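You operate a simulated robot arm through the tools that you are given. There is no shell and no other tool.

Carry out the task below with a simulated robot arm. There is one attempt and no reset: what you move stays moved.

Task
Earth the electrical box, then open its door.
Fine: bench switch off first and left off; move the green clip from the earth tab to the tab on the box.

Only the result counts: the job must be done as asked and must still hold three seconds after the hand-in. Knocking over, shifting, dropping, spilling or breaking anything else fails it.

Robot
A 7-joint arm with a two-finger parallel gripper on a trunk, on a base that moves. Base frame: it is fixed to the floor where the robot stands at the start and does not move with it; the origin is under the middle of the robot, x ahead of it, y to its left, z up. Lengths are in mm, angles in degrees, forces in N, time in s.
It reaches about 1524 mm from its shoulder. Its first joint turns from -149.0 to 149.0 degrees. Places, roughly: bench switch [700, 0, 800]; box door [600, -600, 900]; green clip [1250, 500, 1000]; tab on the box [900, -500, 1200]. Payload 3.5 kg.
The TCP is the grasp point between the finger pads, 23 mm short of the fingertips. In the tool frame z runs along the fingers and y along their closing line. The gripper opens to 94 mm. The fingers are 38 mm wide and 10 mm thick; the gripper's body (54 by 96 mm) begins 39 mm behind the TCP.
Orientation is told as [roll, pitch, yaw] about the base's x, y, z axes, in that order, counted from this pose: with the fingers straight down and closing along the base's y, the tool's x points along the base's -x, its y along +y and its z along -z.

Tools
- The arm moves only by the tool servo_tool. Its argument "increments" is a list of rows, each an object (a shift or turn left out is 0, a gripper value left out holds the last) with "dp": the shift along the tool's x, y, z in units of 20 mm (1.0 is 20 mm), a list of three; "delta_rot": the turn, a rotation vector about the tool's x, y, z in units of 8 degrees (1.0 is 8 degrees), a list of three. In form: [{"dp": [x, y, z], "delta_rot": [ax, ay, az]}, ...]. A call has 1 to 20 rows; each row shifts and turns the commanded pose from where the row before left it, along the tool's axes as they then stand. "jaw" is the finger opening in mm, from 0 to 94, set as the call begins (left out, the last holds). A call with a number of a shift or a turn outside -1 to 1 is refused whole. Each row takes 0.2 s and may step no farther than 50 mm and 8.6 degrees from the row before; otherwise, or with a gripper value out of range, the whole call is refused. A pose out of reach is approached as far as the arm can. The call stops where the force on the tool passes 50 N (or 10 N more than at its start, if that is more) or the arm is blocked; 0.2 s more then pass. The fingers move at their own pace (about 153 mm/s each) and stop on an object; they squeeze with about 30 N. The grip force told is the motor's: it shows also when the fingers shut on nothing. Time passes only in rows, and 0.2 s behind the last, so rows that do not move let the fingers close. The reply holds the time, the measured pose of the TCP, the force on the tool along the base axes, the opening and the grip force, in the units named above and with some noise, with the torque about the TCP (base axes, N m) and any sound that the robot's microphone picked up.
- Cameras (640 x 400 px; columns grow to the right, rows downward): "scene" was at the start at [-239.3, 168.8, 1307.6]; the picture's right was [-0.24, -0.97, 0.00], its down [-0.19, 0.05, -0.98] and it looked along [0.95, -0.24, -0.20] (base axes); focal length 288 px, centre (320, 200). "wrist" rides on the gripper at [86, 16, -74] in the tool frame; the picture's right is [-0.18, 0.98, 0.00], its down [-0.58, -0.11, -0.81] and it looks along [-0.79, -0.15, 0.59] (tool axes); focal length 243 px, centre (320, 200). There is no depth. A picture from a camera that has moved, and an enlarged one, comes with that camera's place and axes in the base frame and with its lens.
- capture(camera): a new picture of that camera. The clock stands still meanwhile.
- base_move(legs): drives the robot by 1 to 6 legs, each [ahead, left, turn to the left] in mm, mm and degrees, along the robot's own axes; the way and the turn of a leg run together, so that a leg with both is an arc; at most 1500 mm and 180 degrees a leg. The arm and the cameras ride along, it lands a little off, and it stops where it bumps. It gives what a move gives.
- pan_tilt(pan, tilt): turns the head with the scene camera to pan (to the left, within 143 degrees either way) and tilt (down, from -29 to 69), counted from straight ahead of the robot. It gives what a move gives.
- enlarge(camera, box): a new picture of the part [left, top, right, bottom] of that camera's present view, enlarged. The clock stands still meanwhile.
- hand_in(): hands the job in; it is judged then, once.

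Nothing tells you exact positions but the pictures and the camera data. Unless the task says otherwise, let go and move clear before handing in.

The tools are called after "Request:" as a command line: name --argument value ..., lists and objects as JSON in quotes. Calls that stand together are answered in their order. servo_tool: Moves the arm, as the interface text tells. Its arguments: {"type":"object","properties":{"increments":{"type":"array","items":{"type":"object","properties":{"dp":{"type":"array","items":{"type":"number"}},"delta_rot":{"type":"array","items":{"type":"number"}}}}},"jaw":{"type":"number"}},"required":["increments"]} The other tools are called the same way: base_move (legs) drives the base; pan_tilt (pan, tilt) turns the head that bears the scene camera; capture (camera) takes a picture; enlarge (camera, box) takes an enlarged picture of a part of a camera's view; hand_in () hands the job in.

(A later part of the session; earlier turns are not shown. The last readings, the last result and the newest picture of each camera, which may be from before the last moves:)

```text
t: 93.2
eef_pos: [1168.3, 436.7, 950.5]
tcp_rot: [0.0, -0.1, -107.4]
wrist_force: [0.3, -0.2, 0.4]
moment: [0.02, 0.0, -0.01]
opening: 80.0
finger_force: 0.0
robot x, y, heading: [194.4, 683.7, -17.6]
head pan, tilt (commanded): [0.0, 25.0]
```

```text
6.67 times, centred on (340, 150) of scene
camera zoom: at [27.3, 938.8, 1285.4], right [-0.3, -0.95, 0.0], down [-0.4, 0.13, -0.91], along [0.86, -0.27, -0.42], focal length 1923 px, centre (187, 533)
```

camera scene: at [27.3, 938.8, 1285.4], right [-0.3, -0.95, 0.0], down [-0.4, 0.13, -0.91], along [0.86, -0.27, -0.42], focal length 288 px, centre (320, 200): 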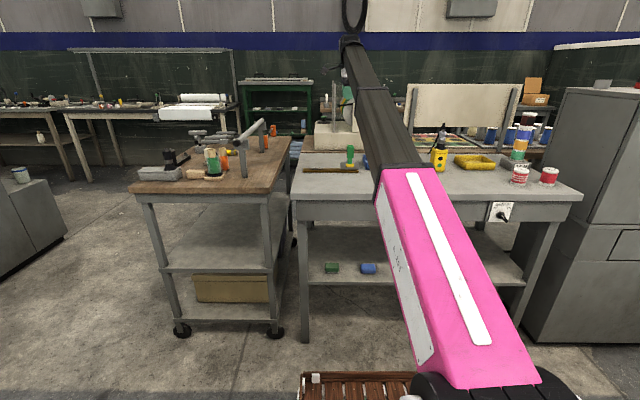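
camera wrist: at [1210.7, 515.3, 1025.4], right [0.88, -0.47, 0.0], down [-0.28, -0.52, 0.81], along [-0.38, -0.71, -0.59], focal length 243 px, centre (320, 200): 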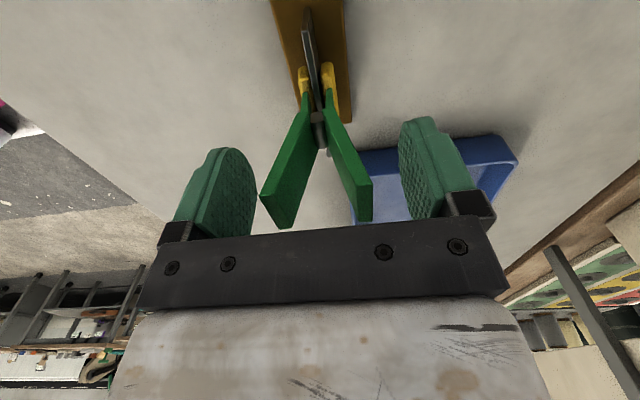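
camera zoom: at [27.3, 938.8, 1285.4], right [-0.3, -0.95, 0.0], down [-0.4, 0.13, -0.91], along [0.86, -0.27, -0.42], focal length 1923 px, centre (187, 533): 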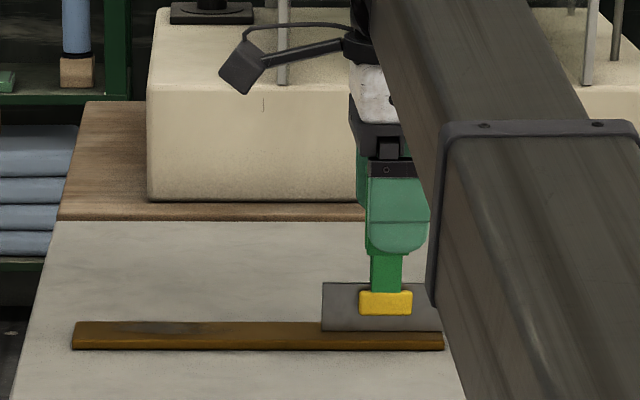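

The handles are between the pads. I'll squeeze them now without moving.

Request:
servo_tool --increments '[{"dp": [0, 0, 0]}, {"dp": [0, 0, 0]}, {"dp": [0, 0, 0]}, {"dp": [0, 0, 0]}, {"dp": [0, 0, 0]}]' --jaw 0

Request:
capture --camera "wrist"

Request:
enlarge --camera "wrist" --box '[240, 0, 400, 220]'

```text
t: 94.4
eef_pos: [1169.4, 437.2, 949.3]
tcp_rot: [0.0, -0.1, -107.4]
wrist_force: [0.0, 1.1, -0.6]
moment: [-0.01, -0.03, 0.01]
opening: 20.4
finger_force: 30.1
robot x, y, heading: [197.3, 685.1, -17.7]
head pan, tilt (commanded): [0.0, 25.0]
```

```text
taken
camera wrist: at [1210.7, 515.3, 1025.5], right [0.88, -0.47, 0.0], down [-0.28, -0.52, 0.81], along [-0.38, -0.71, -0.59], focal length 243 px, centre (320, 200)
```

wrist: 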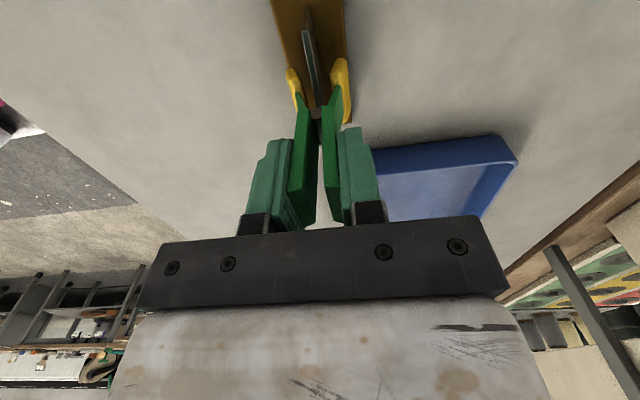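

```text
1.82 times, centred on (320, 110) of wrist
camera zoom: at [1210.7, 515.3, 1025.5], right [0.88, -0.47, 0.0], down [-0.28, -0.52, 0.81], along [-0.38, -0.71, -0.59], focal length 441 px, centre (320, 364)
```

zoom: 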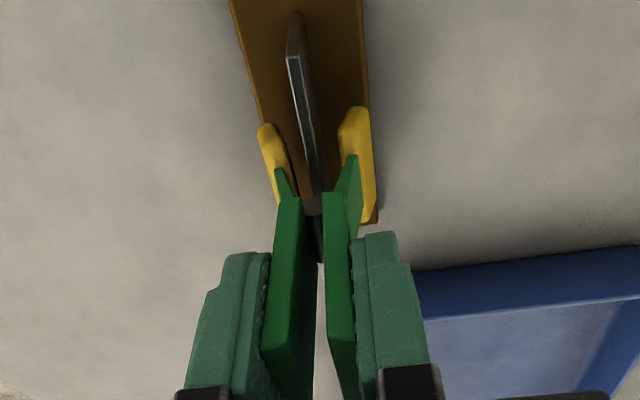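

The clip's yellow jaws are open around the plate. I'll lift straight up.

Request:
servo_tool --increments '[{"dp": [0, 0, -0.5]}, {"dp": [0, 0, -0.5]}, {"dp": [0, 0, -0.5]}, {"dp": [0, 0, -0.5]}, {"dp": [0, 0, -0.5]}, {"dp": [0, 0, -0.5]}, {"dp": [0, 0, -0.5]}, {"dp": [0, 0, -0.5]}, {"dp": [0, 0, 0]}]'

Request:
capture --camera "wrist"

Request:
enlarge --camera "scene" --box '[300, 100, 396, 180]'

```text
t: 96.4
eef_pos: [1168.4, 437.5, 1029.8]
tcp_rot: [-0.2, -0.1, -107.4]
wrist_force: [0.2, 0.0, -0.8]
moment: [0.01, 0.04, -0.01]
opening: 20.5
finger_force: 30.2
robot x, y, heading: [198.1, 687.9, -17.8]
head pan, tilt (commanded): [0.0, 25.0]
```

```text
taken
camera wrist: at [1210.4, 515.8, 1105.3], right [0.88, -0.47, 0.0], down [-0.28, -0.52, 0.81], along [-0.38, -0.71, -0.59], focal length 243 px, centre (320, 200)
```

wrist: 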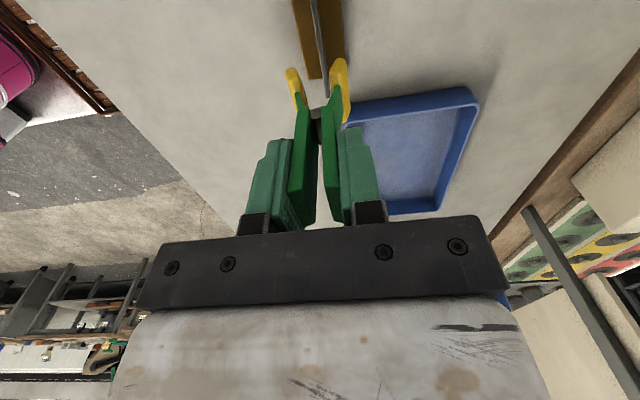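

```text
5.00 times, centred on (348, 140) of scene
camera zoom: at [27.4, 938.8, 1285.4], right [-0.3, -0.95, 0.0], down [-0.4, 0.13, -0.91], along [0.86, -0.27, -0.42], focal length 1442 px, centre (180, 500)
```

zoom: 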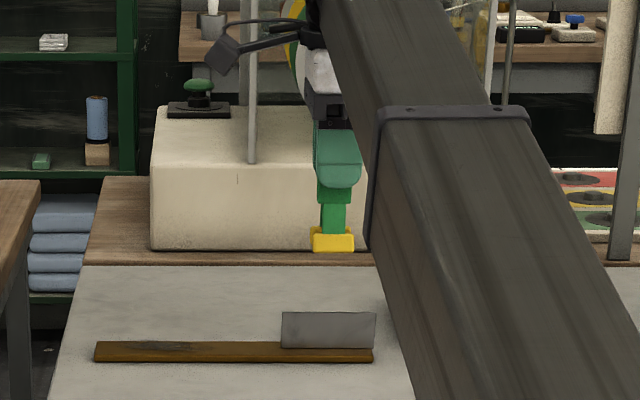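

The clip is in hand with its jaws held open, and the earth tab is undisturbed. I'll raise the hand to about 1360 mm before travelling right over to the box.

Request:
servo_tool --increments '[{"dp": [0, 0, -1]}, {"dp": [0, 0, -1]}, {"dp": [0, 0, -1]}, {"dp": [0, 0, -1]}, {"dp": [0, 0, -1]}, {"dp": [0, 0, -1]}, {"dp": [0, 0, -1]}, {"dp": [0, 0, -1]}, {"dp": [0, 0, -1]}, {"dp": [0, 0, -1]}, {"dp": [0, 0, -1]}, {"dp": [0, 0, -1]}, {"dp": [0, 0, -1]}, {"dp": [0, 0, -1]}, {"dp": [0, 0, -1]}, {"dp": [0, 0, -1]}, {"dp": [0, 0, -0.5]}, {"dp": [0, 0, 0]}]'

Request:
capture --camera "wrist"

Request:
capture --camera "scene"

```text
t: 100.2
eef_pos: [1192.8, 431.2, 1299.3]
tcp_rot: [1.8, 0.0, -107.4]
wrist_force: [0.9, 0.1, -1.2]
moment: [0.01, -0.01, 0.0]
opening: 20.6
finger_force: 30.3
out of reach, approached as far as the arm can: row 12, 13, 14, 15, 16, 17
robot x, y, heading: [193.0, 686.6, -17.5]
head pan, tilt (commanded): [0.0, 25.0]
```

```text
taken
camera wrist: at [1233.1, 510.2, 1375.2], right [0.88, -0.47, 0.03], down [-0.3, -0.52, 0.8], along [-0.36, -0.72, -0.6], focal length 243 px, centre (320, 200)
```

wrist: 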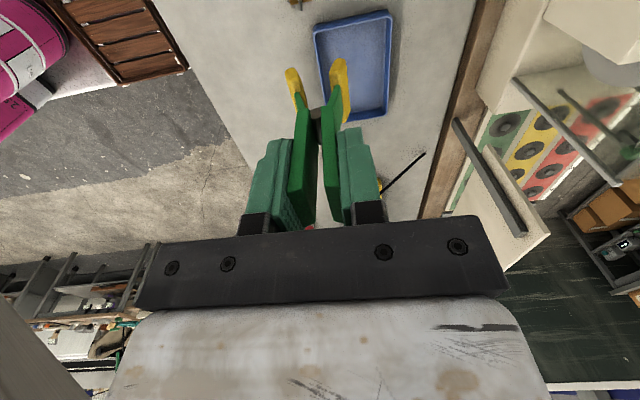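

```text
taken
camera scene: at [27.4, 938.8, 1285.4], right [-0.3, -0.95, 0.0], down [-0.4, 0.13, -0.91], along [0.86, -0.27, -0.42], focal length 288 px, centre (320, 200)
```

scene: 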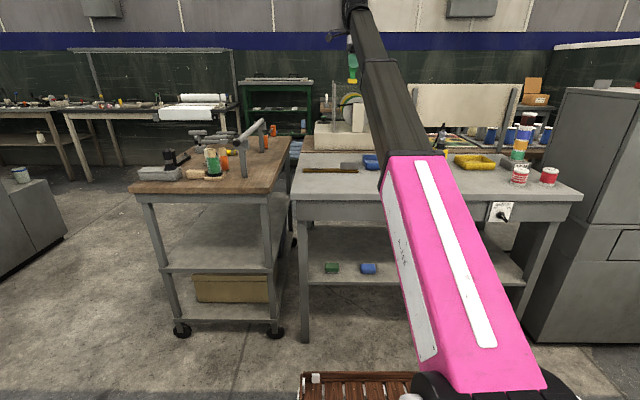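

The arm is near its height limit at this distance, so I'll pull the hand back toward the robot and then raise it.

Request:
servo_tool --increments '[{"dp": [0, -1, 0]}, {"dp": [0, -1, 0]}, {"dp": [0, -1, 0]}, {"dp": [0, -1, 0]}, {"dp": [0, -1, 0]}, {"dp": [0, -1, 0]}, {"dp": [0, -1, 0]}, {"dp": [0, -1, 0]}, {"dp": [0, -1, 0]}, {"dp": [0, -1, 0]}, {"dp": [0, 0, -1]}, {"dp": [0, 0, -1]}, {"dp": [0, 0, -1]}, {"dp": [0, 0, -1]}, {"dp": [0, 0, 0]}]'

Request:
capture --camera "wrist"

```text
t: 103.4
eef_pos: [1075.2, 471.8, 1232.7]
tcp_rot: [1.7, 0.0, -107.4]
wrist_force: [-0.4, 0.1, -0.6]
moment: [0.0, -0.02, 0.02]
opening: 20.6
finger_force: 29.7
out of reach, approached as far as the arm can: row 1, 2, 3, 4, 5, 6, 7, 8, 9, 10, 11, 12, 13, 14
robot x, y, heading: [195.2, 687.0, -17.6]
head pan, tilt (commanded): [0.0, 25.0]
```

```text
taken
camera wrist: at [1115.0, 551.9, 1309.1], right [0.88, -0.47, 0.03], down [-0.3, -0.52, 0.8], along [-0.36, -0.72, -0.6], focal length 243 px, centre (320, 200)
```

wrist: 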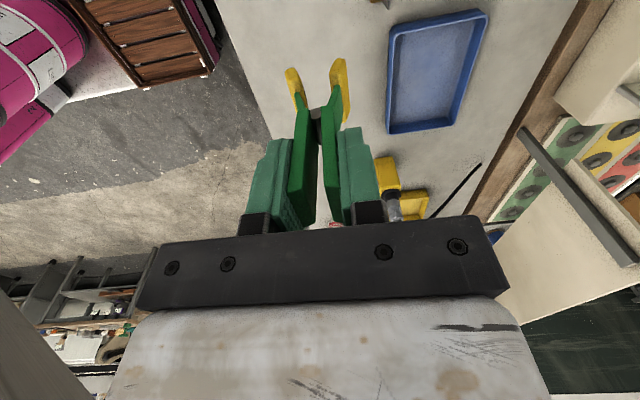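

The arm can only go higher farther out. I'll test how high it can go with the hand extended further, here over the open bench.

Request:
servo_tool --increments '[{"dp": [0, 1, -0.3]}, {"dp": [0, 1, -0.3]}, {"dp": [0, 1, -0.3]}, {"dp": [0, 1, -0.3]}, {"dp": [0, 1, -0.3]}, {"dp": [0, 1, -0.3]}, {"dp": [0, 1, -0.4]}, {"dp": [0, 1, -0.4]}, {"dp": [0, 1, -0.4]}, {"dp": [0, 1, -0.4]}, {"dp": [0, 0, 0]}]'

Request:
capture --camera "wrist"

```text
t: 105.8
eef_pos: [1271.9, 411.9, 1288.3]
tcp_rot: [0.0, -0.1, -107.3]
wrist_force: [0.2, -0.5, 0.5]
moment: [0.0, 0.02, 0.02]
opening: 20.6
finger_force: 29.9
out of reach, approached as far as the arm can: row 1, 2
robot x, y, heading: [198.5, 685.2, -17.6]
head pan, tilt (commanded): [0.0, 25.0]
```

```text
taken
camera wrist: at [1313.1, 489.9, 1364.9], right [0.88, -0.47, 0.0], down [-0.28, -0.52, 0.81], along [-0.38, -0.71, -0.59], focal length 243 px, centre (320, 200)
```

wrist: 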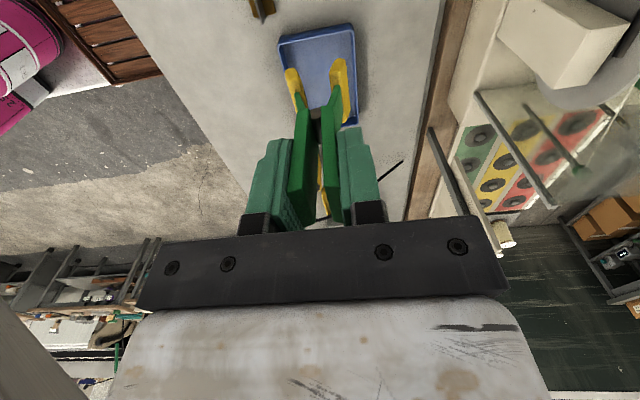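

Request:
servo_tool --increments '[{"dp": [0, 0, -1]}, {"dp": [0, 0, -1]}, {"dp": [0, 0, -1]}, {"dp": [0, 0, 0]}]'

```text
t: 106.8
eef_pos: [1278.1, 409.3, 1333.5]
tcp_rot: [1.4, 0.0, -107.3]
wrist_force: [-0.2, 0.2, -0.7]
moment: [-0.01, -0.03, 0.0]
opening: 20.6
finger_force: 29.9
out of reach, approached as far as the arm can: row 2, 3
robot x, y, heading: [195.4, 685.7, -17.5]
head pan, tilt (commanded): [0.0, 25.0]
```

At this extension the hand reaches about 1330 mm, which is enough. I'll drive right along the bench with the clip held high, above all bench items.

Request:
base_move --legs '[[0, -350, 0], [0, -350, 0]]'

Request:
capture --camera "scene"

Request:
capture --camera "wrist"

```text
t: 110.9
eef_pos: [1070.5, -251.9, 1333.1]
tcp_rot: [1.4, 0.0, -107.3]
wrist_force: [0.7, -0.6, -0.9]
moment: [0.02, 0.01, -0.03]
opening: 20.9
finger_force: 29.7
robot x, y, heading: [-10.1, 21.9, -17.7]
head pan, tilt (commanded): [0.0, 25.0]
```

```text
taken
camera scene: at [-180.0, 276.9, 1285.4], right [-0.3, -0.95, 0.0], down [-0.4, 0.13, -0.91], along [0.86, -0.27, -0.42], focal length 288 px, centre (320, 200)
```

scene: 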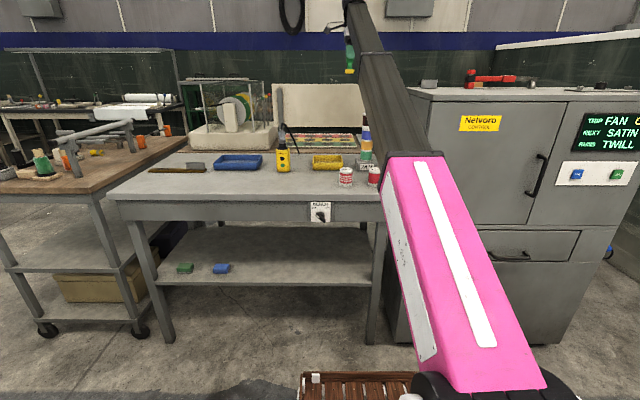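

```text
taken
camera wrist: at [1111.5, -172.6, 1409.2], right [0.88, -0.47, 0.02], down [-0.3, -0.52, 0.8], along [-0.36, -0.72, -0.59], focal length 243 px, centre (320, 200)
```

wrist: 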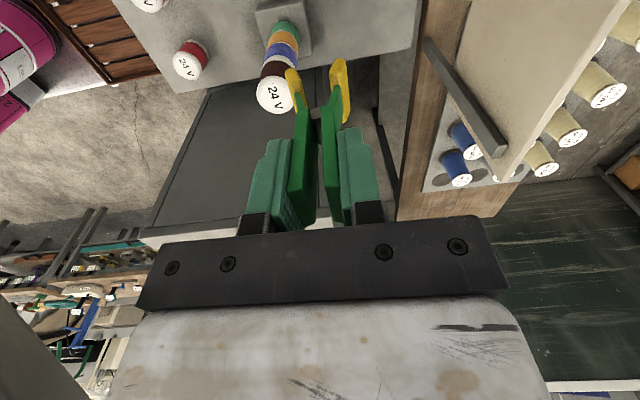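

Clip still held. I'll back the base about 126 mm, then extend and level the hand at about 1350 mm.

Request:
base_move --legs '[[-130, 0, 0]]'

Request:
servo_tool --increments '[{"dp": [0, 1, 0], "delta_rot": [-0.053, -0.167, 0]}, {"dp": [0, 1, 0]}, {"dp": [0, 0.6, -0.3]}, {"dp": [0, 0, -0.5]}, {"dp": [0, 0, 0]}]'

Request:
capture --camera "scene"

Request:
capture --camera "wrist"

```text
t: 112.2
eef_pos: [947.2, -211.6, 1333.1]
tcp_rot: [1.4, 0.0, -107.3]
wrist_force: [-0.1, 0.4, 0.0]
moment: [0.0, 0.0, 0.01]
opening: 20.6
finger_force: 29.8
robot x, y, heading: [-135.9, 62.6, -17.4]
head pan, tilt (commanded): [0.0, 25.0]
```

```text
t: 113.4
eef_pos: [987.9, -224.6, 1345.9]
tcp_rot: [1.8, -1.3, -107.3]
wrist_force: [0.6, -0.5, 0.7]
moment: [-0.03, -0.01, -0.03]
opening: 20.6
finger_force: 30.2
out of reach, approached as far as the arm can: row 3, 4
robot x, y, heading: [-133.9, 62.6, -17.2]
head pan, tilt (commanded): [0.0, 25.0]
```

```text
taken
camera scene: at [-303.9, 315.6, 1285.4], right [-0.3, -0.95, 0.0], down [-0.4, 0.13, -0.91], along [0.86, -0.27, -0.42], focal length 288 px, centre (320, 200)
```

scene: 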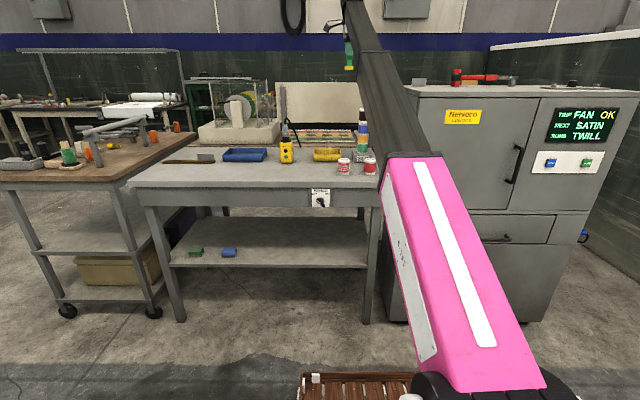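

```text
taken
camera wrist: at [1028.3, -144.1, 1420.0], right [0.88, -0.47, 0.04], down [-0.3, -0.5, 0.82], along [-0.36, -0.73, -0.58], focal length 243 px, centre (320, 200)
```

wrist: 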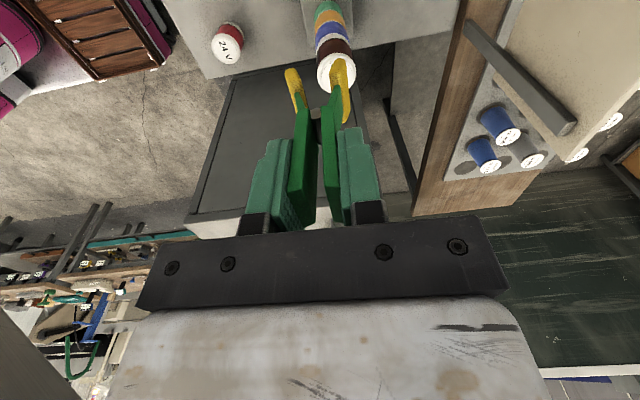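

Request:
servo_tool --increments '[{"dp": [0, 0, 0.3], "delta_rot": [0.225, 0.167, 0]}, {"dp": [0, 0.3, 0]}, {"dp": [0, 0, 0]}]'

Request:
base_move --legs '[[0, -190, 0]]'

Request:
capture --camera "scene"

Request:
capture --camera "wrist"

```text
t: 114.2
eef_pos: [988.7, -224.0, 1337.8]
tcp_rot: [0.7, 0.1, -107.4]
wrist_force: [-0.5, 0.1, -1.0]
moment: [0.0, 0.01, 0.02]
opening: 20.7
finger_force: 29.7
out of reach, approached as far as the arm can: row 2
robot x, y, heading: [-135.8, 59.9, -17.2]
head pan, tilt (commanded): [0.0, 25.0]
```

```text
t: 115.7
eef_pos: [930.3, -407.3, 1336.8]
tcp_rot: [0.7, 0.1, -107.3]
wrist_force: [-0.6, -0.1, -0.6]
moment: [0.01, 0.02, -0.01]
opening: 20.4
finger_force: 30.4
robot x, y, heading: [-191.7, -121.5, -17.3]
head pan, tilt (commanded): [0.0, 25.0]
```

```text
taken
camera scene: at [-361.0, 133.5, 1285.4], right [-0.3, -0.95, 0.0], down [-0.4, 0.13, -0.91], along [0.86, -0.27, -0.42], focal length 288 px, centre (320, 200)
```

scene: 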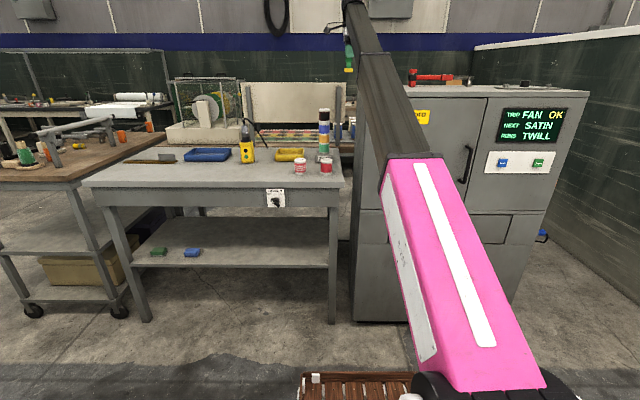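

```text
taken
camera wrist: at [973.0, -328.7, 1413.0], right [0.88, -0.47, 0.01], down [-0.29, -0.52, 0.8], along [-0.37, -0.71, -0.59], focal length 243 px, centre (320, 200)
```

wrist: 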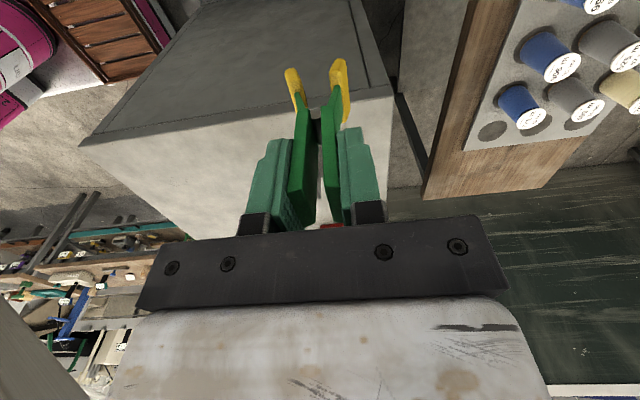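

The box-top edges show up in the wrist view: the front edge is at a≈723 and the left edge at l≈-156. I'll move right in small steps toward being above the tab, keeping the clip above it.

Request:
base_move --legs '[[0, -65, 0]]'

Request:
capture --camera "wrist"

Request:
enlarge --camera "scene" --box '[310, 30, 438, 110]'

```text
t: 116.7
eef_pos: [912.0, -470.5, 1337.1]
tcp_rot: [0.8, 0.1, -107.3]
wrist_force: [0.1, 0.1, -0.4]
moment: [0.02, -0.01, 0.0]
opening: 20.7
finger_force: 29.8
robot x, y, heading: [-213.5, -182.7, -17.2]
head pan, tilt (commanded): [0.0, 25.0]
```

```text
taken
camera wrist: at [953.3, -391.6, 1412.9], right [0.88, -0.47, 0.01], down [-0.29, -0.52, 0.8], along [-0.37, -0.71, -0.59], focal length 243 px, centre (320, 200)
```

wrist: 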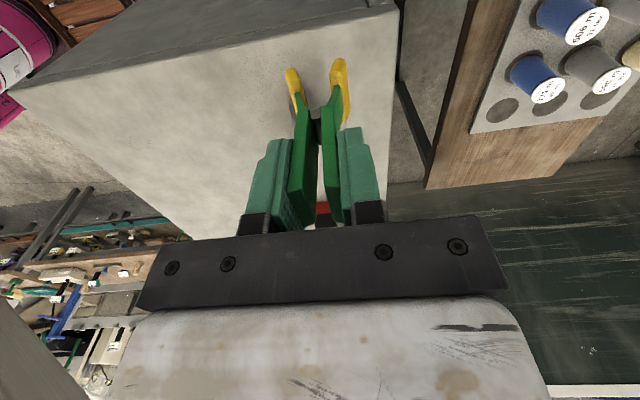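

```text
5.00 times, centred on (374, 70) of scene
camera zoom: at [-380.5, 71.1, 1285.4], right [-0.3, -0.95, 0.0], down [-0.4, 0.13, -0.91], along [0.86, -0.27, -0.42], focal length 1442 px, centre (50, 850)
```

zoom: 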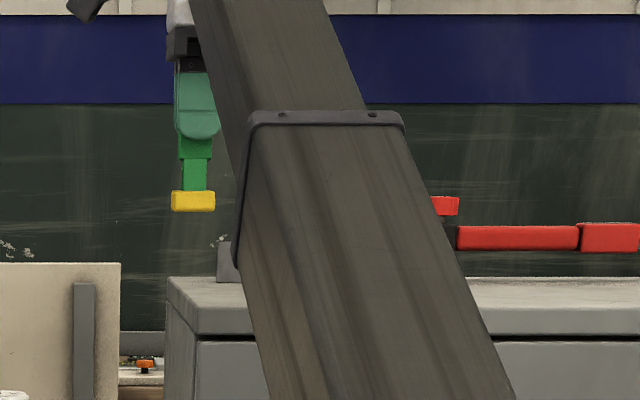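

Request:
enlarge --camera "scene" --box '[336, 60, 376, 90]'

Request:
enlarge --camera "wrist" --box '[240, 0, 480, 230]'

```text
13.33 times, centred on (356, 75) of scene
camera zoom: at [-380.5, 71.1, 1285.4], right [-0.3, -0.95, 0.0], down [-0.4, 0.13, -0.91], along [0.86, -0.27, -0.42], focal length 3846 px, centre (-160, 1867)
```

zoom: 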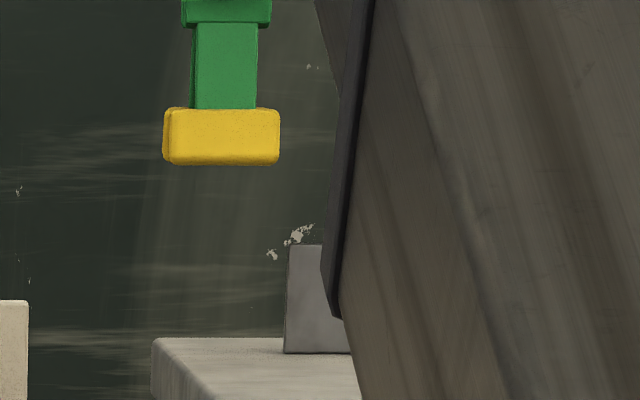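

```text
1.74 times, centred on (360, 115) of wrist
camera zoom: at [953.3, -391.6, 1412.9], right [0.88, -0.47, 0.01], down [-0.29, -0.52, 0.8], along [-0.37, -0.71, -0.59], focal length 422 px, centre (250, 348)
```

zoom: 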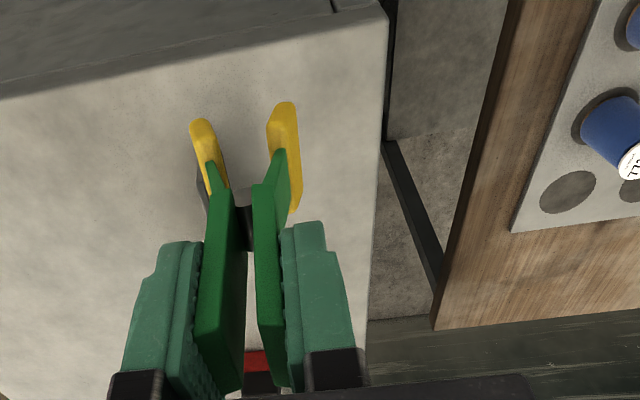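

Request:
enlarge --camera "wrist" --box '[272, 60, 368, 120]'

```text
6.67 times, centred on (320, 90) of wrist
camera zoom: at [953.3, -391.6, 1412.9], right [0.88, -0.47, 0.01], down [-0.29, -0.52, 0.8], along [-0.37, -0.71, -0.59], focal length 1618 px, centre (320, 933)
```

zoom: 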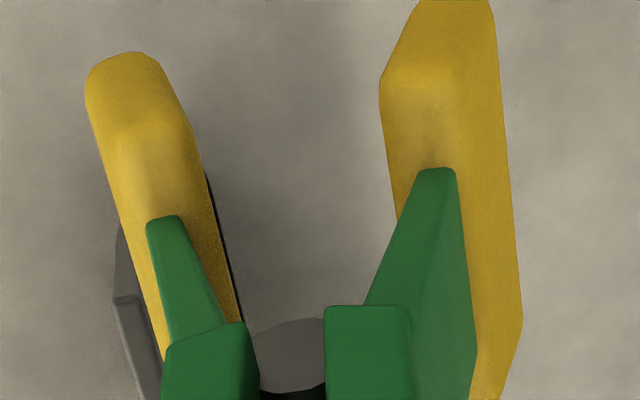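

The tab's left end is visible in both cameras: it's at a≈983, with its top at z≈1235 and centre at l≈-226. I'm about 28 mm too deep and 51 mm too far left, so I'll shift the base back and right.

Request:
base_move --legs '[[-28, 0, 0], [0, -51, 0]]'

Request:
enlarge --camera "wrist" --box '[240, 40, 400, 240]'

Request:
enlarge --camera "scene" --box '[330, 50, 378, 90]'

```text
t: 118.1
eef_pos: [869.0, -511.0, 1336.9]
tcp_rot: [0.7, -0.1, -107.4]
wrist_force: [-0.3, 0.4, 0.3]
moment: [0.03, -0.01, 0.0]
opening: 20.4
finger_force: 29.8
robot x, y, heading: [-256.5, -224.5, -17.5]
head pan, tilt (commanded): [0.0, 25.0]
```

```text
2.00 times, centred on (320, 140) of wrist
camera zoom: at [911.1, -432.4, 1412.9], right [0.88, -0.47, 0.01], down [-0.29, -0.52, 0.8], along [-0.37, -0.71, -0.59], focal length 485 px, centre (320, 320)
```

zoom: 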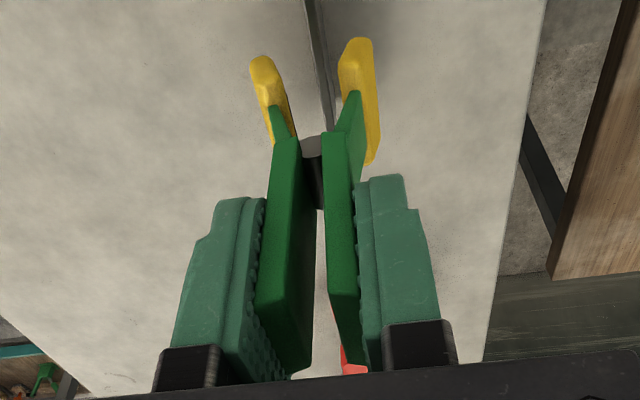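

```text
10.00 times, centred on (354, 70) of scene
camera zoom: at [-422.6, 30.7, 1285.4], right [-0.3, -0.95, 0.0], down [-0.4, 0.13, -0.91], along [0.86, -0.27, -0.42], focal length 2884 px, centre (-20, 1500)
```

zoom: 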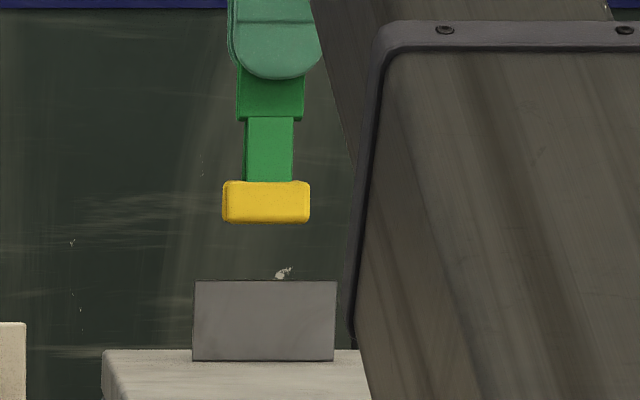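

The clip is centred over the tab in both views, with the tab between its open jaws. I'll lower it about 44 mm in small steps.

Request:
servo_tool --increments '[{"dp": [0, 0.05, 0.35], "delta_rot": [0.09, 0, 0]}, {"dp": [0, 0, 0.37]}, {"dp": [0, 0, 0.37]}, {"dp": [0, 0, 0.37]}, {"dp": [0, 0, 0]}]'

Request:
enlarge --camera "wrist" --box '[240, 40, 400, 240]'

Request:
enlarge --camera "scene" --box '[330, 50, 378, 90]'

```text
t: 119.3
eef_pos: [870.4, -511.4, 1306.2]
tcp_rot: [0.0, 0.0, -107.3]
wrist_force: [0.3, 0.4, -0.2]
moment: [-0.02, 0.02, 0.0]
opening: 20.5
finger_force: 29.9
robot x, y, heading: [-251.5, -226.1, -17.2]
head pan, tilt (commanded): [0.0, 25.0]
```

```text
2.00 times, centred on (320, 140) of wrist
camera zoom: at [913.1, -433.1, 1382.8], right [0.88, -0.47, 0.0], down [-0.28, -0.52, 0.81], along [-0.38, -0.71, -0.59], focal length 485 px, centre (320, 320)
```

zoom: 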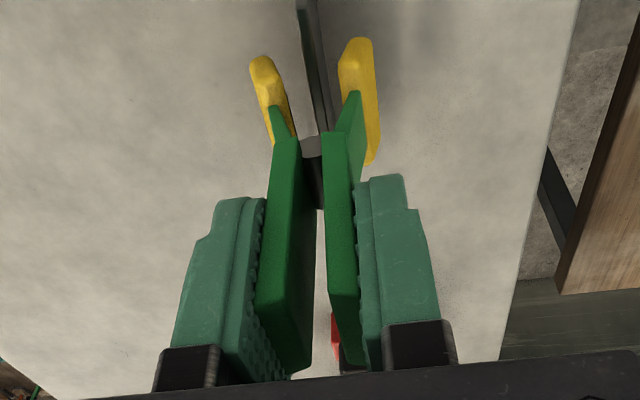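

```text
10.00 times, centred on (354, 70) of scene
camera zoom: at [-422.6, 30.7, 1285.4], right [-0.3, -0.95, 0.0], down [-0.4, 0.13, -0.91], along [0.86, -0.27, -0.42], focal length 2884 px, centre (-20, 1500)
```

zoom: 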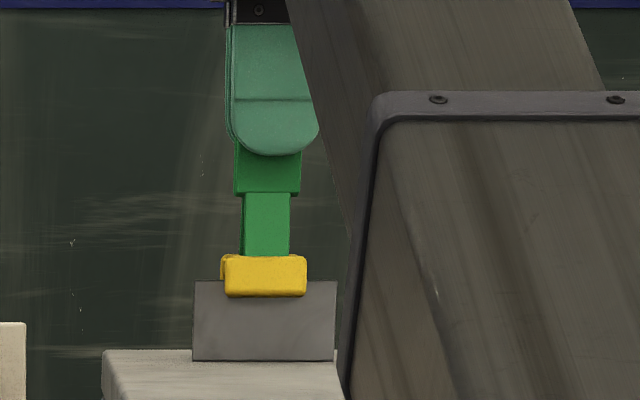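

The front jaw now overlaps the tab's face and the tab is between the jaws. I'll lower another 13 mm to seat it as it was on the earth tab.

Request:
servo_tool --increments '[{"dp": [0, 0, 0.33]}, {"dp": [0, 0, 0.32]}, {"dp": [0, 0, 0]}]'

Request:
enlarge --camera "wrist" --box '[240, 40, 400, 240]'

Request:
enlarge --camera "scene" --box '[330, 50, 378, 90]'

```text
t: 120.1
eef_pos: [870.5, -510.9, 1294.4]
tcp_rot: [-0.1, 0.1, -107.3]
wrist_force: [0.0, -0.3, -0.4]
moment: [0.02, 0.03, 0.0]
opening: 20.6
finger_force: 30.0
robot x, y, heading: [-254.7, -221.2, -17.3]
head pan, tilt (commanded): [0.0, 25.0]
```

```text
2.00 times, centred on (320, 140) of wrist
camera zoom: at [912.8, -432.8, 1369.9], right [0.88, -0.47, 0.0], down [-0.28, -0.52, 0.81], along [-0.38, -0.71, -0.59], focal length 485 px, centre (320, 320)
```

zoom: 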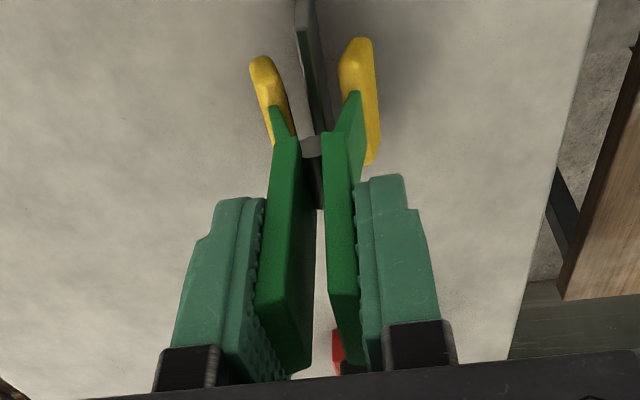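

```text
10.00 times, centred on (354, 70) of scene
camera zoom: at [-422.6, 30.7, 1285.4], right [-0.3, -0.95, 0.0], down [-0.4, 0.13, -0.91], along [0.86, -0.27, -0.42], focal length 2884 px, centre (-20, 1500)
```

zoom: 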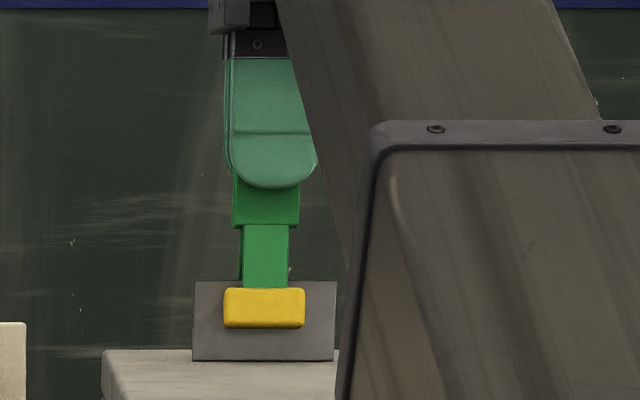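

Seated nearly like on the earth tab. I'll go 3 mm lower and then open the fingers to let the clip bite.

Request:
servo_tool --increments '[{"dp": [0, 0, 0.15]}, {"dp": [0, 0, 0]}]'

Request:
servo_tool --increments '[{"dp": [0, 0, 0]}, {"dp": [0, 0, 0]}, {"dp": [0, 0, 0]}, {"dp": [0, 0, 0]}]' --jaw 80

Request:
enlarge --camera "wrist" --box '[200, 0, 440, 240]'

Request:
enlarge --camera "scene" --box '[330, 50, 378, 90]'

```text
t: 120.7
eef_pos: [871.6, -511.2, 1291.5]
tcp_rot: [-0.1, 0.0, -107.4]
wrist_force: [0.6, 0.2, -0.2]
moment: [0.01, 0.01, -0.01]
opening: 20.4
finger_force: 30.1
robot x, y, heading: [-254.7, -227.2, -17.4]
head pan, tilt (commanded): [0.0, 25.0]
```

```text
t: 121.7
eef_pos: [870.3, -511.0, 1290.3]
tcp_rot: [-0.1, 0.0, -107.4]
wrist_force: [0.1, 0.2, -1.0]
moment: [0.0, -0.02, -0.01]
opening: 79.8
finger_force: 0.0
robot x, y, heading: [-254.3, -225.5, -17.5]
head pan, tilt (commanded): [0.0, 25.0]
```

```text
1.67 times, centred on (320, 120) of wrist
camera zoom: at [912.8, -433.0, 1366.9], right [0.88, -0.47, 0.0], down [-0.28, -0.52, 0.81], along [-0.38, -0.71, -0.59], focal length 404 px, centre (320, 333)
```

zoom: 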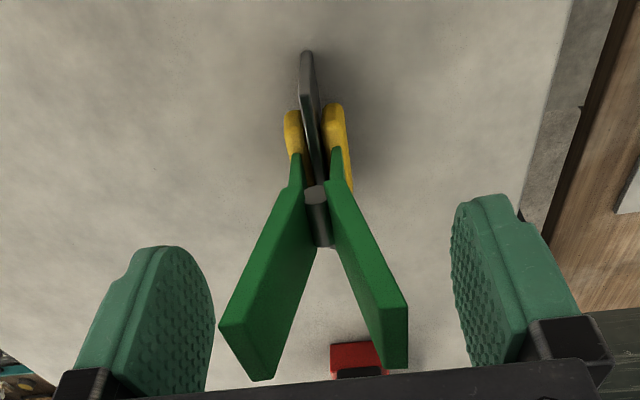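

```text
10.00 times, centred on (354, 70) of scene
camera zoom: at [-422.6, 30.7, 1285.4], right [-0.3, -0.95, 0.0], down [-0.4, 0.13, -0.91], along [0.86, -0.27, -0.42], focal length 2884 px, centre (-20, 1500)
```

zoom: 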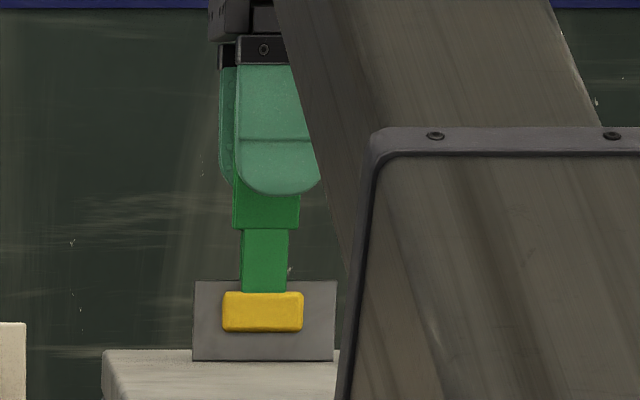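

The clip has bitten onto the box tab, with handles spread and nothing disturbed. I'll raise the hand a bit and exit sideways to the left, since the fingers straddle the handles front and back.

Request:
servo_tool --increments '[{"dp": [0, 0, -0.58]}, {"dp": [0, 0, -0.58]}, {"dp": [0, 0, -0.58]}, {"dp": [0, 0, 0]}]'

Request:
enlarge --camera "wrist" --box '[200, 0, 440, 240]'

```text
t: 122.7
eef_pos: [870.2, -510.9, 1326.8]
tcp_rot: [0.2, 0.0, -107.4]
wrist_force: [-0.2, -0.6, -0.2]
moment: [0.01, 0.02, -0.05]
opening: 80.1
finger_force: 0.1
robot x, y, heading: [-251.4, -220.7, -17.6]
head pan, tilt (commanded): [0.0, 25.0]
```

```text
1.67 times, centred on (320, 120) of wrist
camera zoom: at [912.7, -433.2, 1402.6], right [0.88, -0.47, 0.0], down [-0.28, -0.52, 0.81], along [-0.38, -0.71, -0.59], focal length 404 px, centre (320, 333)
```

zoom: 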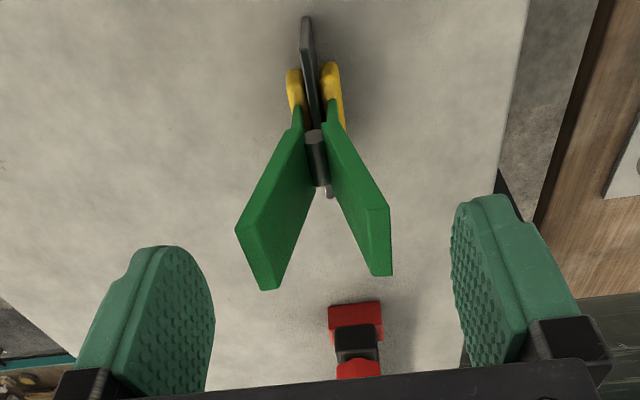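

The clip stayed put and the fingers are clear on both sides. I'll move the base left to slide the hand away.

Request:
base_move --legs '[[0, 250, 0]]'

Request:
capture --camera "scene"

Request:
capture --camera "wrist"

```text
t: 124.5
eef_pos: [945.7, -276.5, 1326.6]
tcp_rot: [0.2, -0.1, -107.5]
wrist_force: [-0.6, -0.2, 0.0]
moment: [0.0, -0.02, -0.01]
opening: 80.0
finger_force: 0.0
robot x, y, heading: [-178.7, 13.7, -17.8]
head pan, tilt (commanded): [0.0, 25.0]
```

```text
taken
camera scene: at [-346.6, 270.0, 1285.4], right [-0.3, -0.95, 0.0], down [-0.4, 0.13, -0.91], along [0.86, -0.27, -0.42], focal length 288 px, centre (320, 200)
```

scene: 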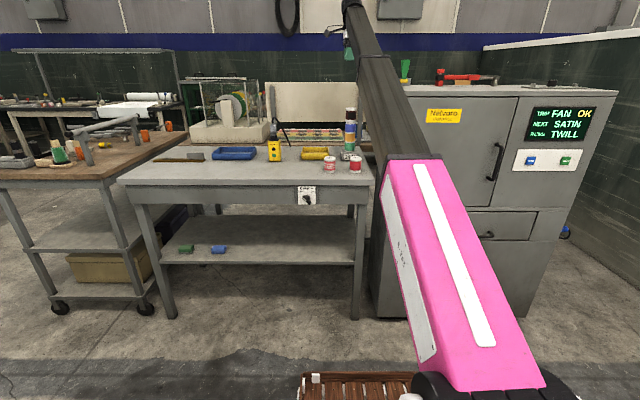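

```text
taken
camera wrist: at [987.6, -197.6, 1402.4], right [0.88, -0.47, 0.0], down [-0.28, -0.52, 0.81], along [-0.38, -0.71, -0.59], focal length 243 px, centre (320, 200)
```

wrist: 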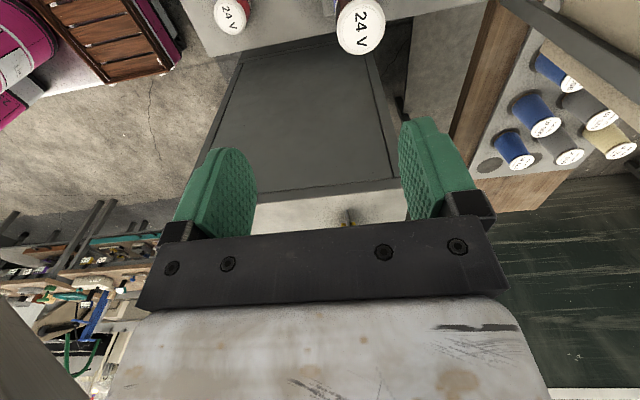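

The clip stands on the box tab. Now for the door: I'll zoom in on its handle and edges.

Request:
enlarge --camera "scene" --box '[400, 80, 624, 220]'

Request:
enlarge --camera "scene" --box '[460, 125, 540, 195]'

Request:
enlarge --camera "scene" --box '[350, 50, 510, 130]'

```text
2.86 times, centred on (512, 150) of scene
camera zoom: at [-346.6, 270.0, 1285.4], right [-0.3, -0.95, 0.0], down [-0.4, 0.13, -0.91], along [0.86, -0.27, -0.42], focal length 824 px, centre (-229, 343)
```

zoom: 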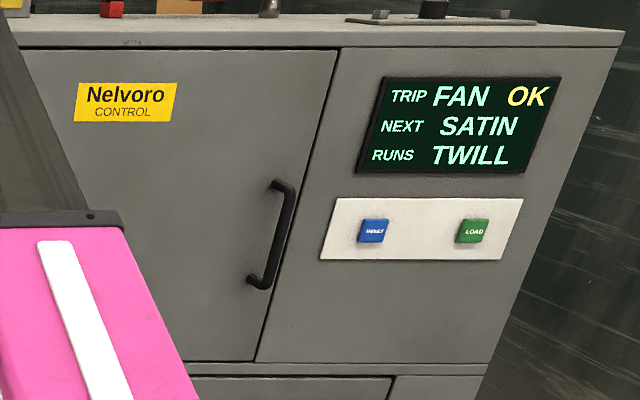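

```text
5.71 times, centred on (500, 160) of scene
camera zoom: at [-346.6, 270.0, 1285.4], right [-0.3, -0.95, 0.0], down [-0.4, 0.13, -0.91], along [0.86, -0.27, -0.42], focal length 1648 px, centre (-709, 429)
```

zoom: 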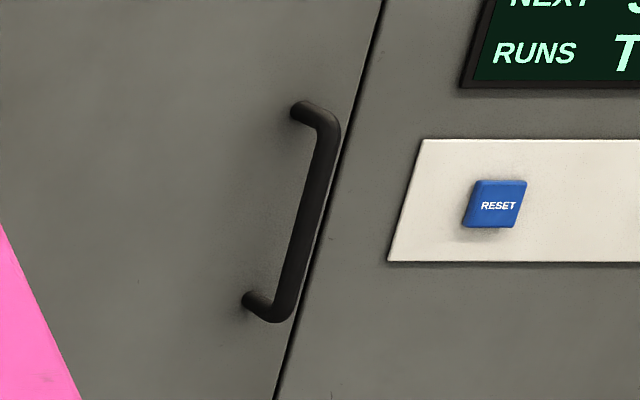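

```text
4.00 times, centred on (430, 90) of scene
camera zoom: at [-346.6, 270.0, 1285.4], right [-0.3, -0.95, 0.0], down [-0.4, 0.13, -0.91], along [0.86, -0.27, -0.42], focal length 1154 px, centre (-120, 640)
```

zoom: 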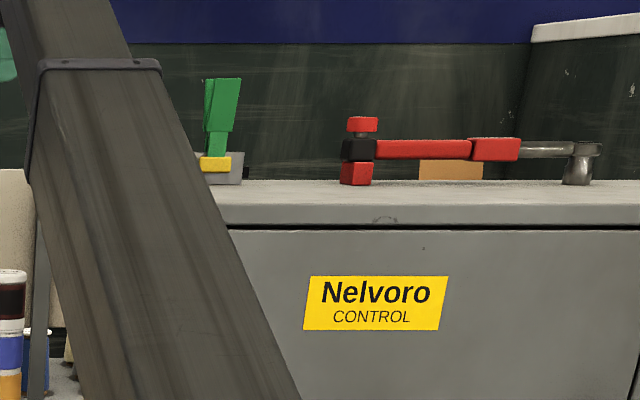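

The clip stays on the box tab. The door handle is a vertical bar at about a 687, l -553, z 860–1000, with the hinge on the left near l -160. I'll drive back, lower the hand and turn it to point forward with the camera on top.

Request:
base_move --legs '[[-400, 0, 0]]'

Request:
servo_tool --increments '[{"dp": [0, 0, 1]}, {"dp": [0, 0, 1]}, {"dp": [0, 0, 1]}, {"dp": [0, 0, 1]}, {"dp": [0, 0, 1]}, {"dp": [0, 0, 1]}, {"dp": [0, 0, 1]}, {"dp": [0, 0, 1]}, {"dp": [0, 0, 1]}, {"dp": [0, 0, 1]}, {"dp": [0, 0, 1]}, {"dp": [0, 0, 0]}]'

Request:
servo_tool --increments '[{"delta_rot": [-0.9375, 0, 0]}, {"delta_rot": [-0.9375, 0, 0]}, {"delta_rot": [-0.9375, 0, 0]}, {"delta_rot": [-0.9375, 0, 0]}, {"delta_rot": [-0.9375, 0, 0]}, {"delta_rot": [-0.9375, 0, 0]}, {"delta_rot": [-0.9375, 0, 0]}, {"delta_rot": [-0.9375, 0, 0]}, {"delta_rot": [-0.9375, 0, 0]}, {"delta_rot": [-0.9375, 0, 0]}, {"delta_rot": [-0.9375, 0, 0]}, {"delta_rot": [-0.9375, 0, 0]}, {"dp": [0, 0, 0]}]'

Request:
capture --camera "scene"

```text
t: 127.0
eef_pos: [561.8, -154.7, 1325.9]
tcp_rot: [0.2, -0.1, -107.7]
wrist_force: [0.0, -0.3, -1.3]
moment: [-0.01, -0.01, 0.0]
opening: 80.0
finger_force: 0.0
robot x, y, heading: [-561.3, 137.5, -17.8]
head pan, tilt (commanded): [0.0, 25.0]
```

```text
t: 129.6
eef_pos: [563.5, -153.0, 1106.8]
tcp_rot: [0.2, -0.1, -107.6]
wrist_force: [0.0, 0.1, 0.4]
moment: [0.01, 0.02, 0.03]
opening: 80.0
finger_force: 0.1
robot x, y, heading: [-564.5, 137.8, -17.5]
head pan, tilt (commanded): [0.0, 25.0]
```

```text
t: 132.4
eef_pos: [563.3, -154.4, 1106.1]
tcp_rot: [90.3, 0.1, -107.5]
wrist_force: [0.2, 0.5, -0.8]
moment: [0.04, 0.0, 0.0]
opening: 79.9
finger_force: 0.1
robot x, y, heading: [-562.5, 138.5, -17.5]
head pan, tilt (commanded): [0.0, 25.0]
```

```text
taken
camera scene: at [-729.6, 391.8, 1285.4], right [-0.3, -0.95, 0.0], down [-0.4, 0.13, -0.91], along [0.86, -0.27, -0.42], focal length 288 px, centre (320, 200)
```

scene: 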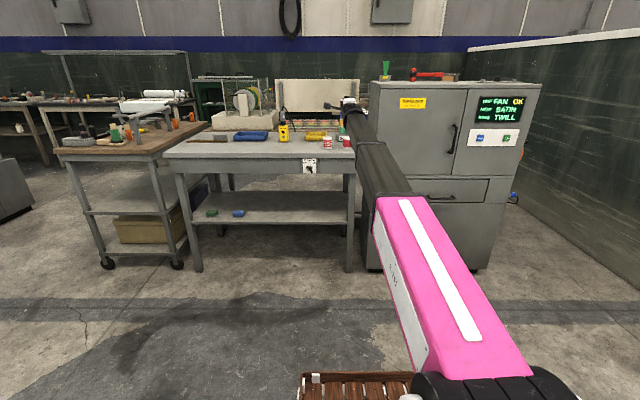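

Request:
servo_tool --increments '[{"delta_rot": [0, 0, 0.9375]}, {"delta_rot": [0, 0, 0.9375]}, {"delta_rot": [0, 0, 0.9375]}, {"delta_rot": [0, 0, 0.9375]}, {"delta_rot": [0, 0, 0.9375]}, {"delta_rot": [0, 0, 0.9375]}, {"delta_rot": [0, 0, 0.9375]}, {"delta_rot": [0, 0, 0.9375]}, {"delta_rot": [0, 0, 0.9375]}, {"delta_rot": [0, 0, 0.9375]}, {"delta_rot": [0, 0, 0.9375]}, {"delta_rot": [0, 0, 0.9375]}, {"dp": [0, 0, 0]}]'

Request:
servo_tool --increments '[{"dp": [-1, 1, 0]}, {"dp": [-1, 1, 0]}, {"dp": [-1, 1, 0]}, {"dp": [-1, 1, 0]}, {"dp": [-1, 1, 0]}, {"dp": [-1, 1, 0]}, {"dp": [-1, 1, 0]}, {"dp": [-1, 1, 0]}, {"dp": [-0.65, 0, 0]}, {"dp": [0, 0, 0]}]'

Request:
capture --camera "scene"

Request:
capture --camera "wrist"

```text
t: 135.2
eef_pos: [553.2, -190.7, 1105.6]
tcp_rot: [157.5, 89.4, -38.1]
wrist_force: [-0.2, -0.4, 1.2]
moment: [-0.01, 0.0, 0.01]
opening: 79.9
finger_force: 0.0
out of reach, approached as far as the arm can: row 10, 11, 12
robot x, y, heading: [-561.6, 139.3, -17.7]
head pan, tilt (commanded): [0.0, 25.0]
```

```text
t: 137.4
eef_pos: [503.9, -349.0, 931.4]
tcp_rot: [-172.2, 89.8, -9.8]
wrist_force: [-0.1, 0.2, -0.2]
moment: [-0.01, 0.0, -0.03]
opening: 79.9
finger_force: 0.1
out of reach, approached as far as the arm can: row 1
robot x, y, heading: [-561.3, 134.1, -17.7]
head pan, tilt (commanded): [0.0, 25.0]
```

```text
taken
camera scene: at [-729.6, 391.8, 1285.4], right [-0.3, -0.95, 0.0], down [-0.4, 0.13, -0.91], along [0.86, -0.27, -0.42], focal length 288 px, centre (320, 200)
```

scene: 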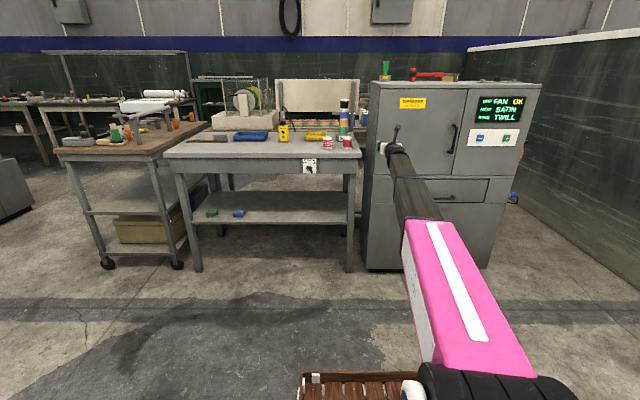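

```text
taken
camera wrist: at [428.3, -341.8, 1019.0], right [-0.3, -0.94, -0.18], down [-0.73, 0.35, -0.58], along [0.61, -0.04, -0.79], focal length 243 px, centre (320, 200)
```

wrist: 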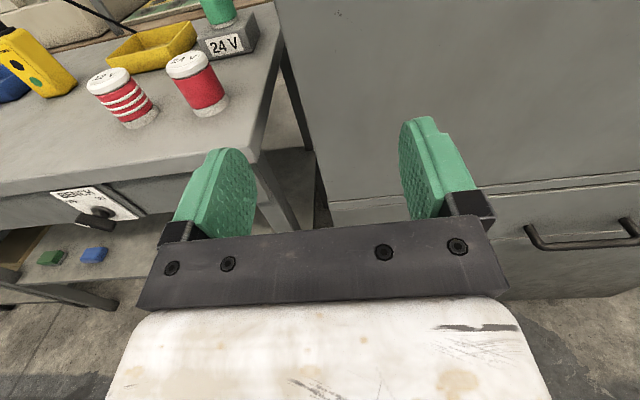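

The hand now points forward with the camera on top. I'll drive right 372 mm to line up with the door handle.

Request:
base_move --legs '[[0, -372, 0]]'

Request:
capture --camera "scene"

Request:
capture --camera "wrist"

```text
t: 139.8
eef_pos: [389.7, -705.8, 931.8]
tcp_rot: [-171.9, 89.9, -9.7]
wrist_force: [0.6, -0.2, -0.1]
moment: [0.0, 0.01, -0.05]
opening: 80.2
finger_force: 0.0
robot x, y, heading: [-673.2, -213.5, -17.7]
head pan, tilt (commanded): [0.0, 25.0]
```

```text
taken
camera scene: at [-842.5, 37.0, 1285.4], right [-0.3, -0.95, 0.0], down [-0.4, 0.13, -0.91], along [0.86, -0.28, -0.42], focal length 288 px, centre (320, 200)
```

scene: 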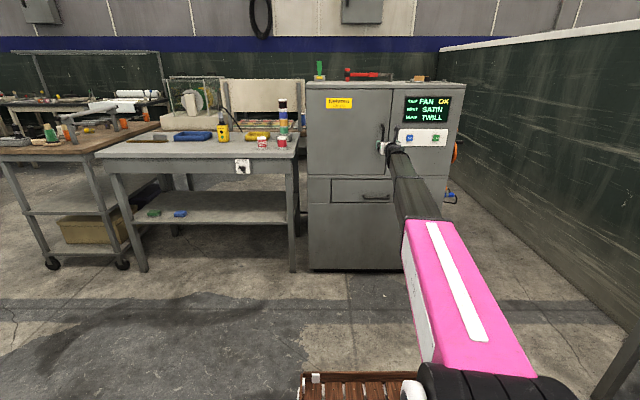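

```text
taken
camera wrist: at [314.2, -698.5, 1019.2], right [-0.3, -0.94, -0.18], down [-0.73, 0.35, -0.58], along [0.61, -0.04, -0.79], focal length 243 px, centre (320, 200)
```

wrist: 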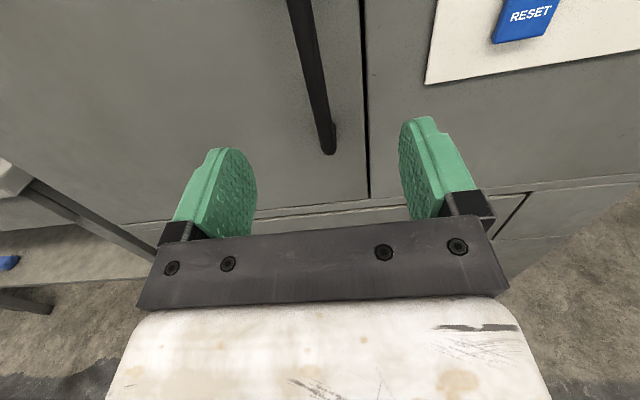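

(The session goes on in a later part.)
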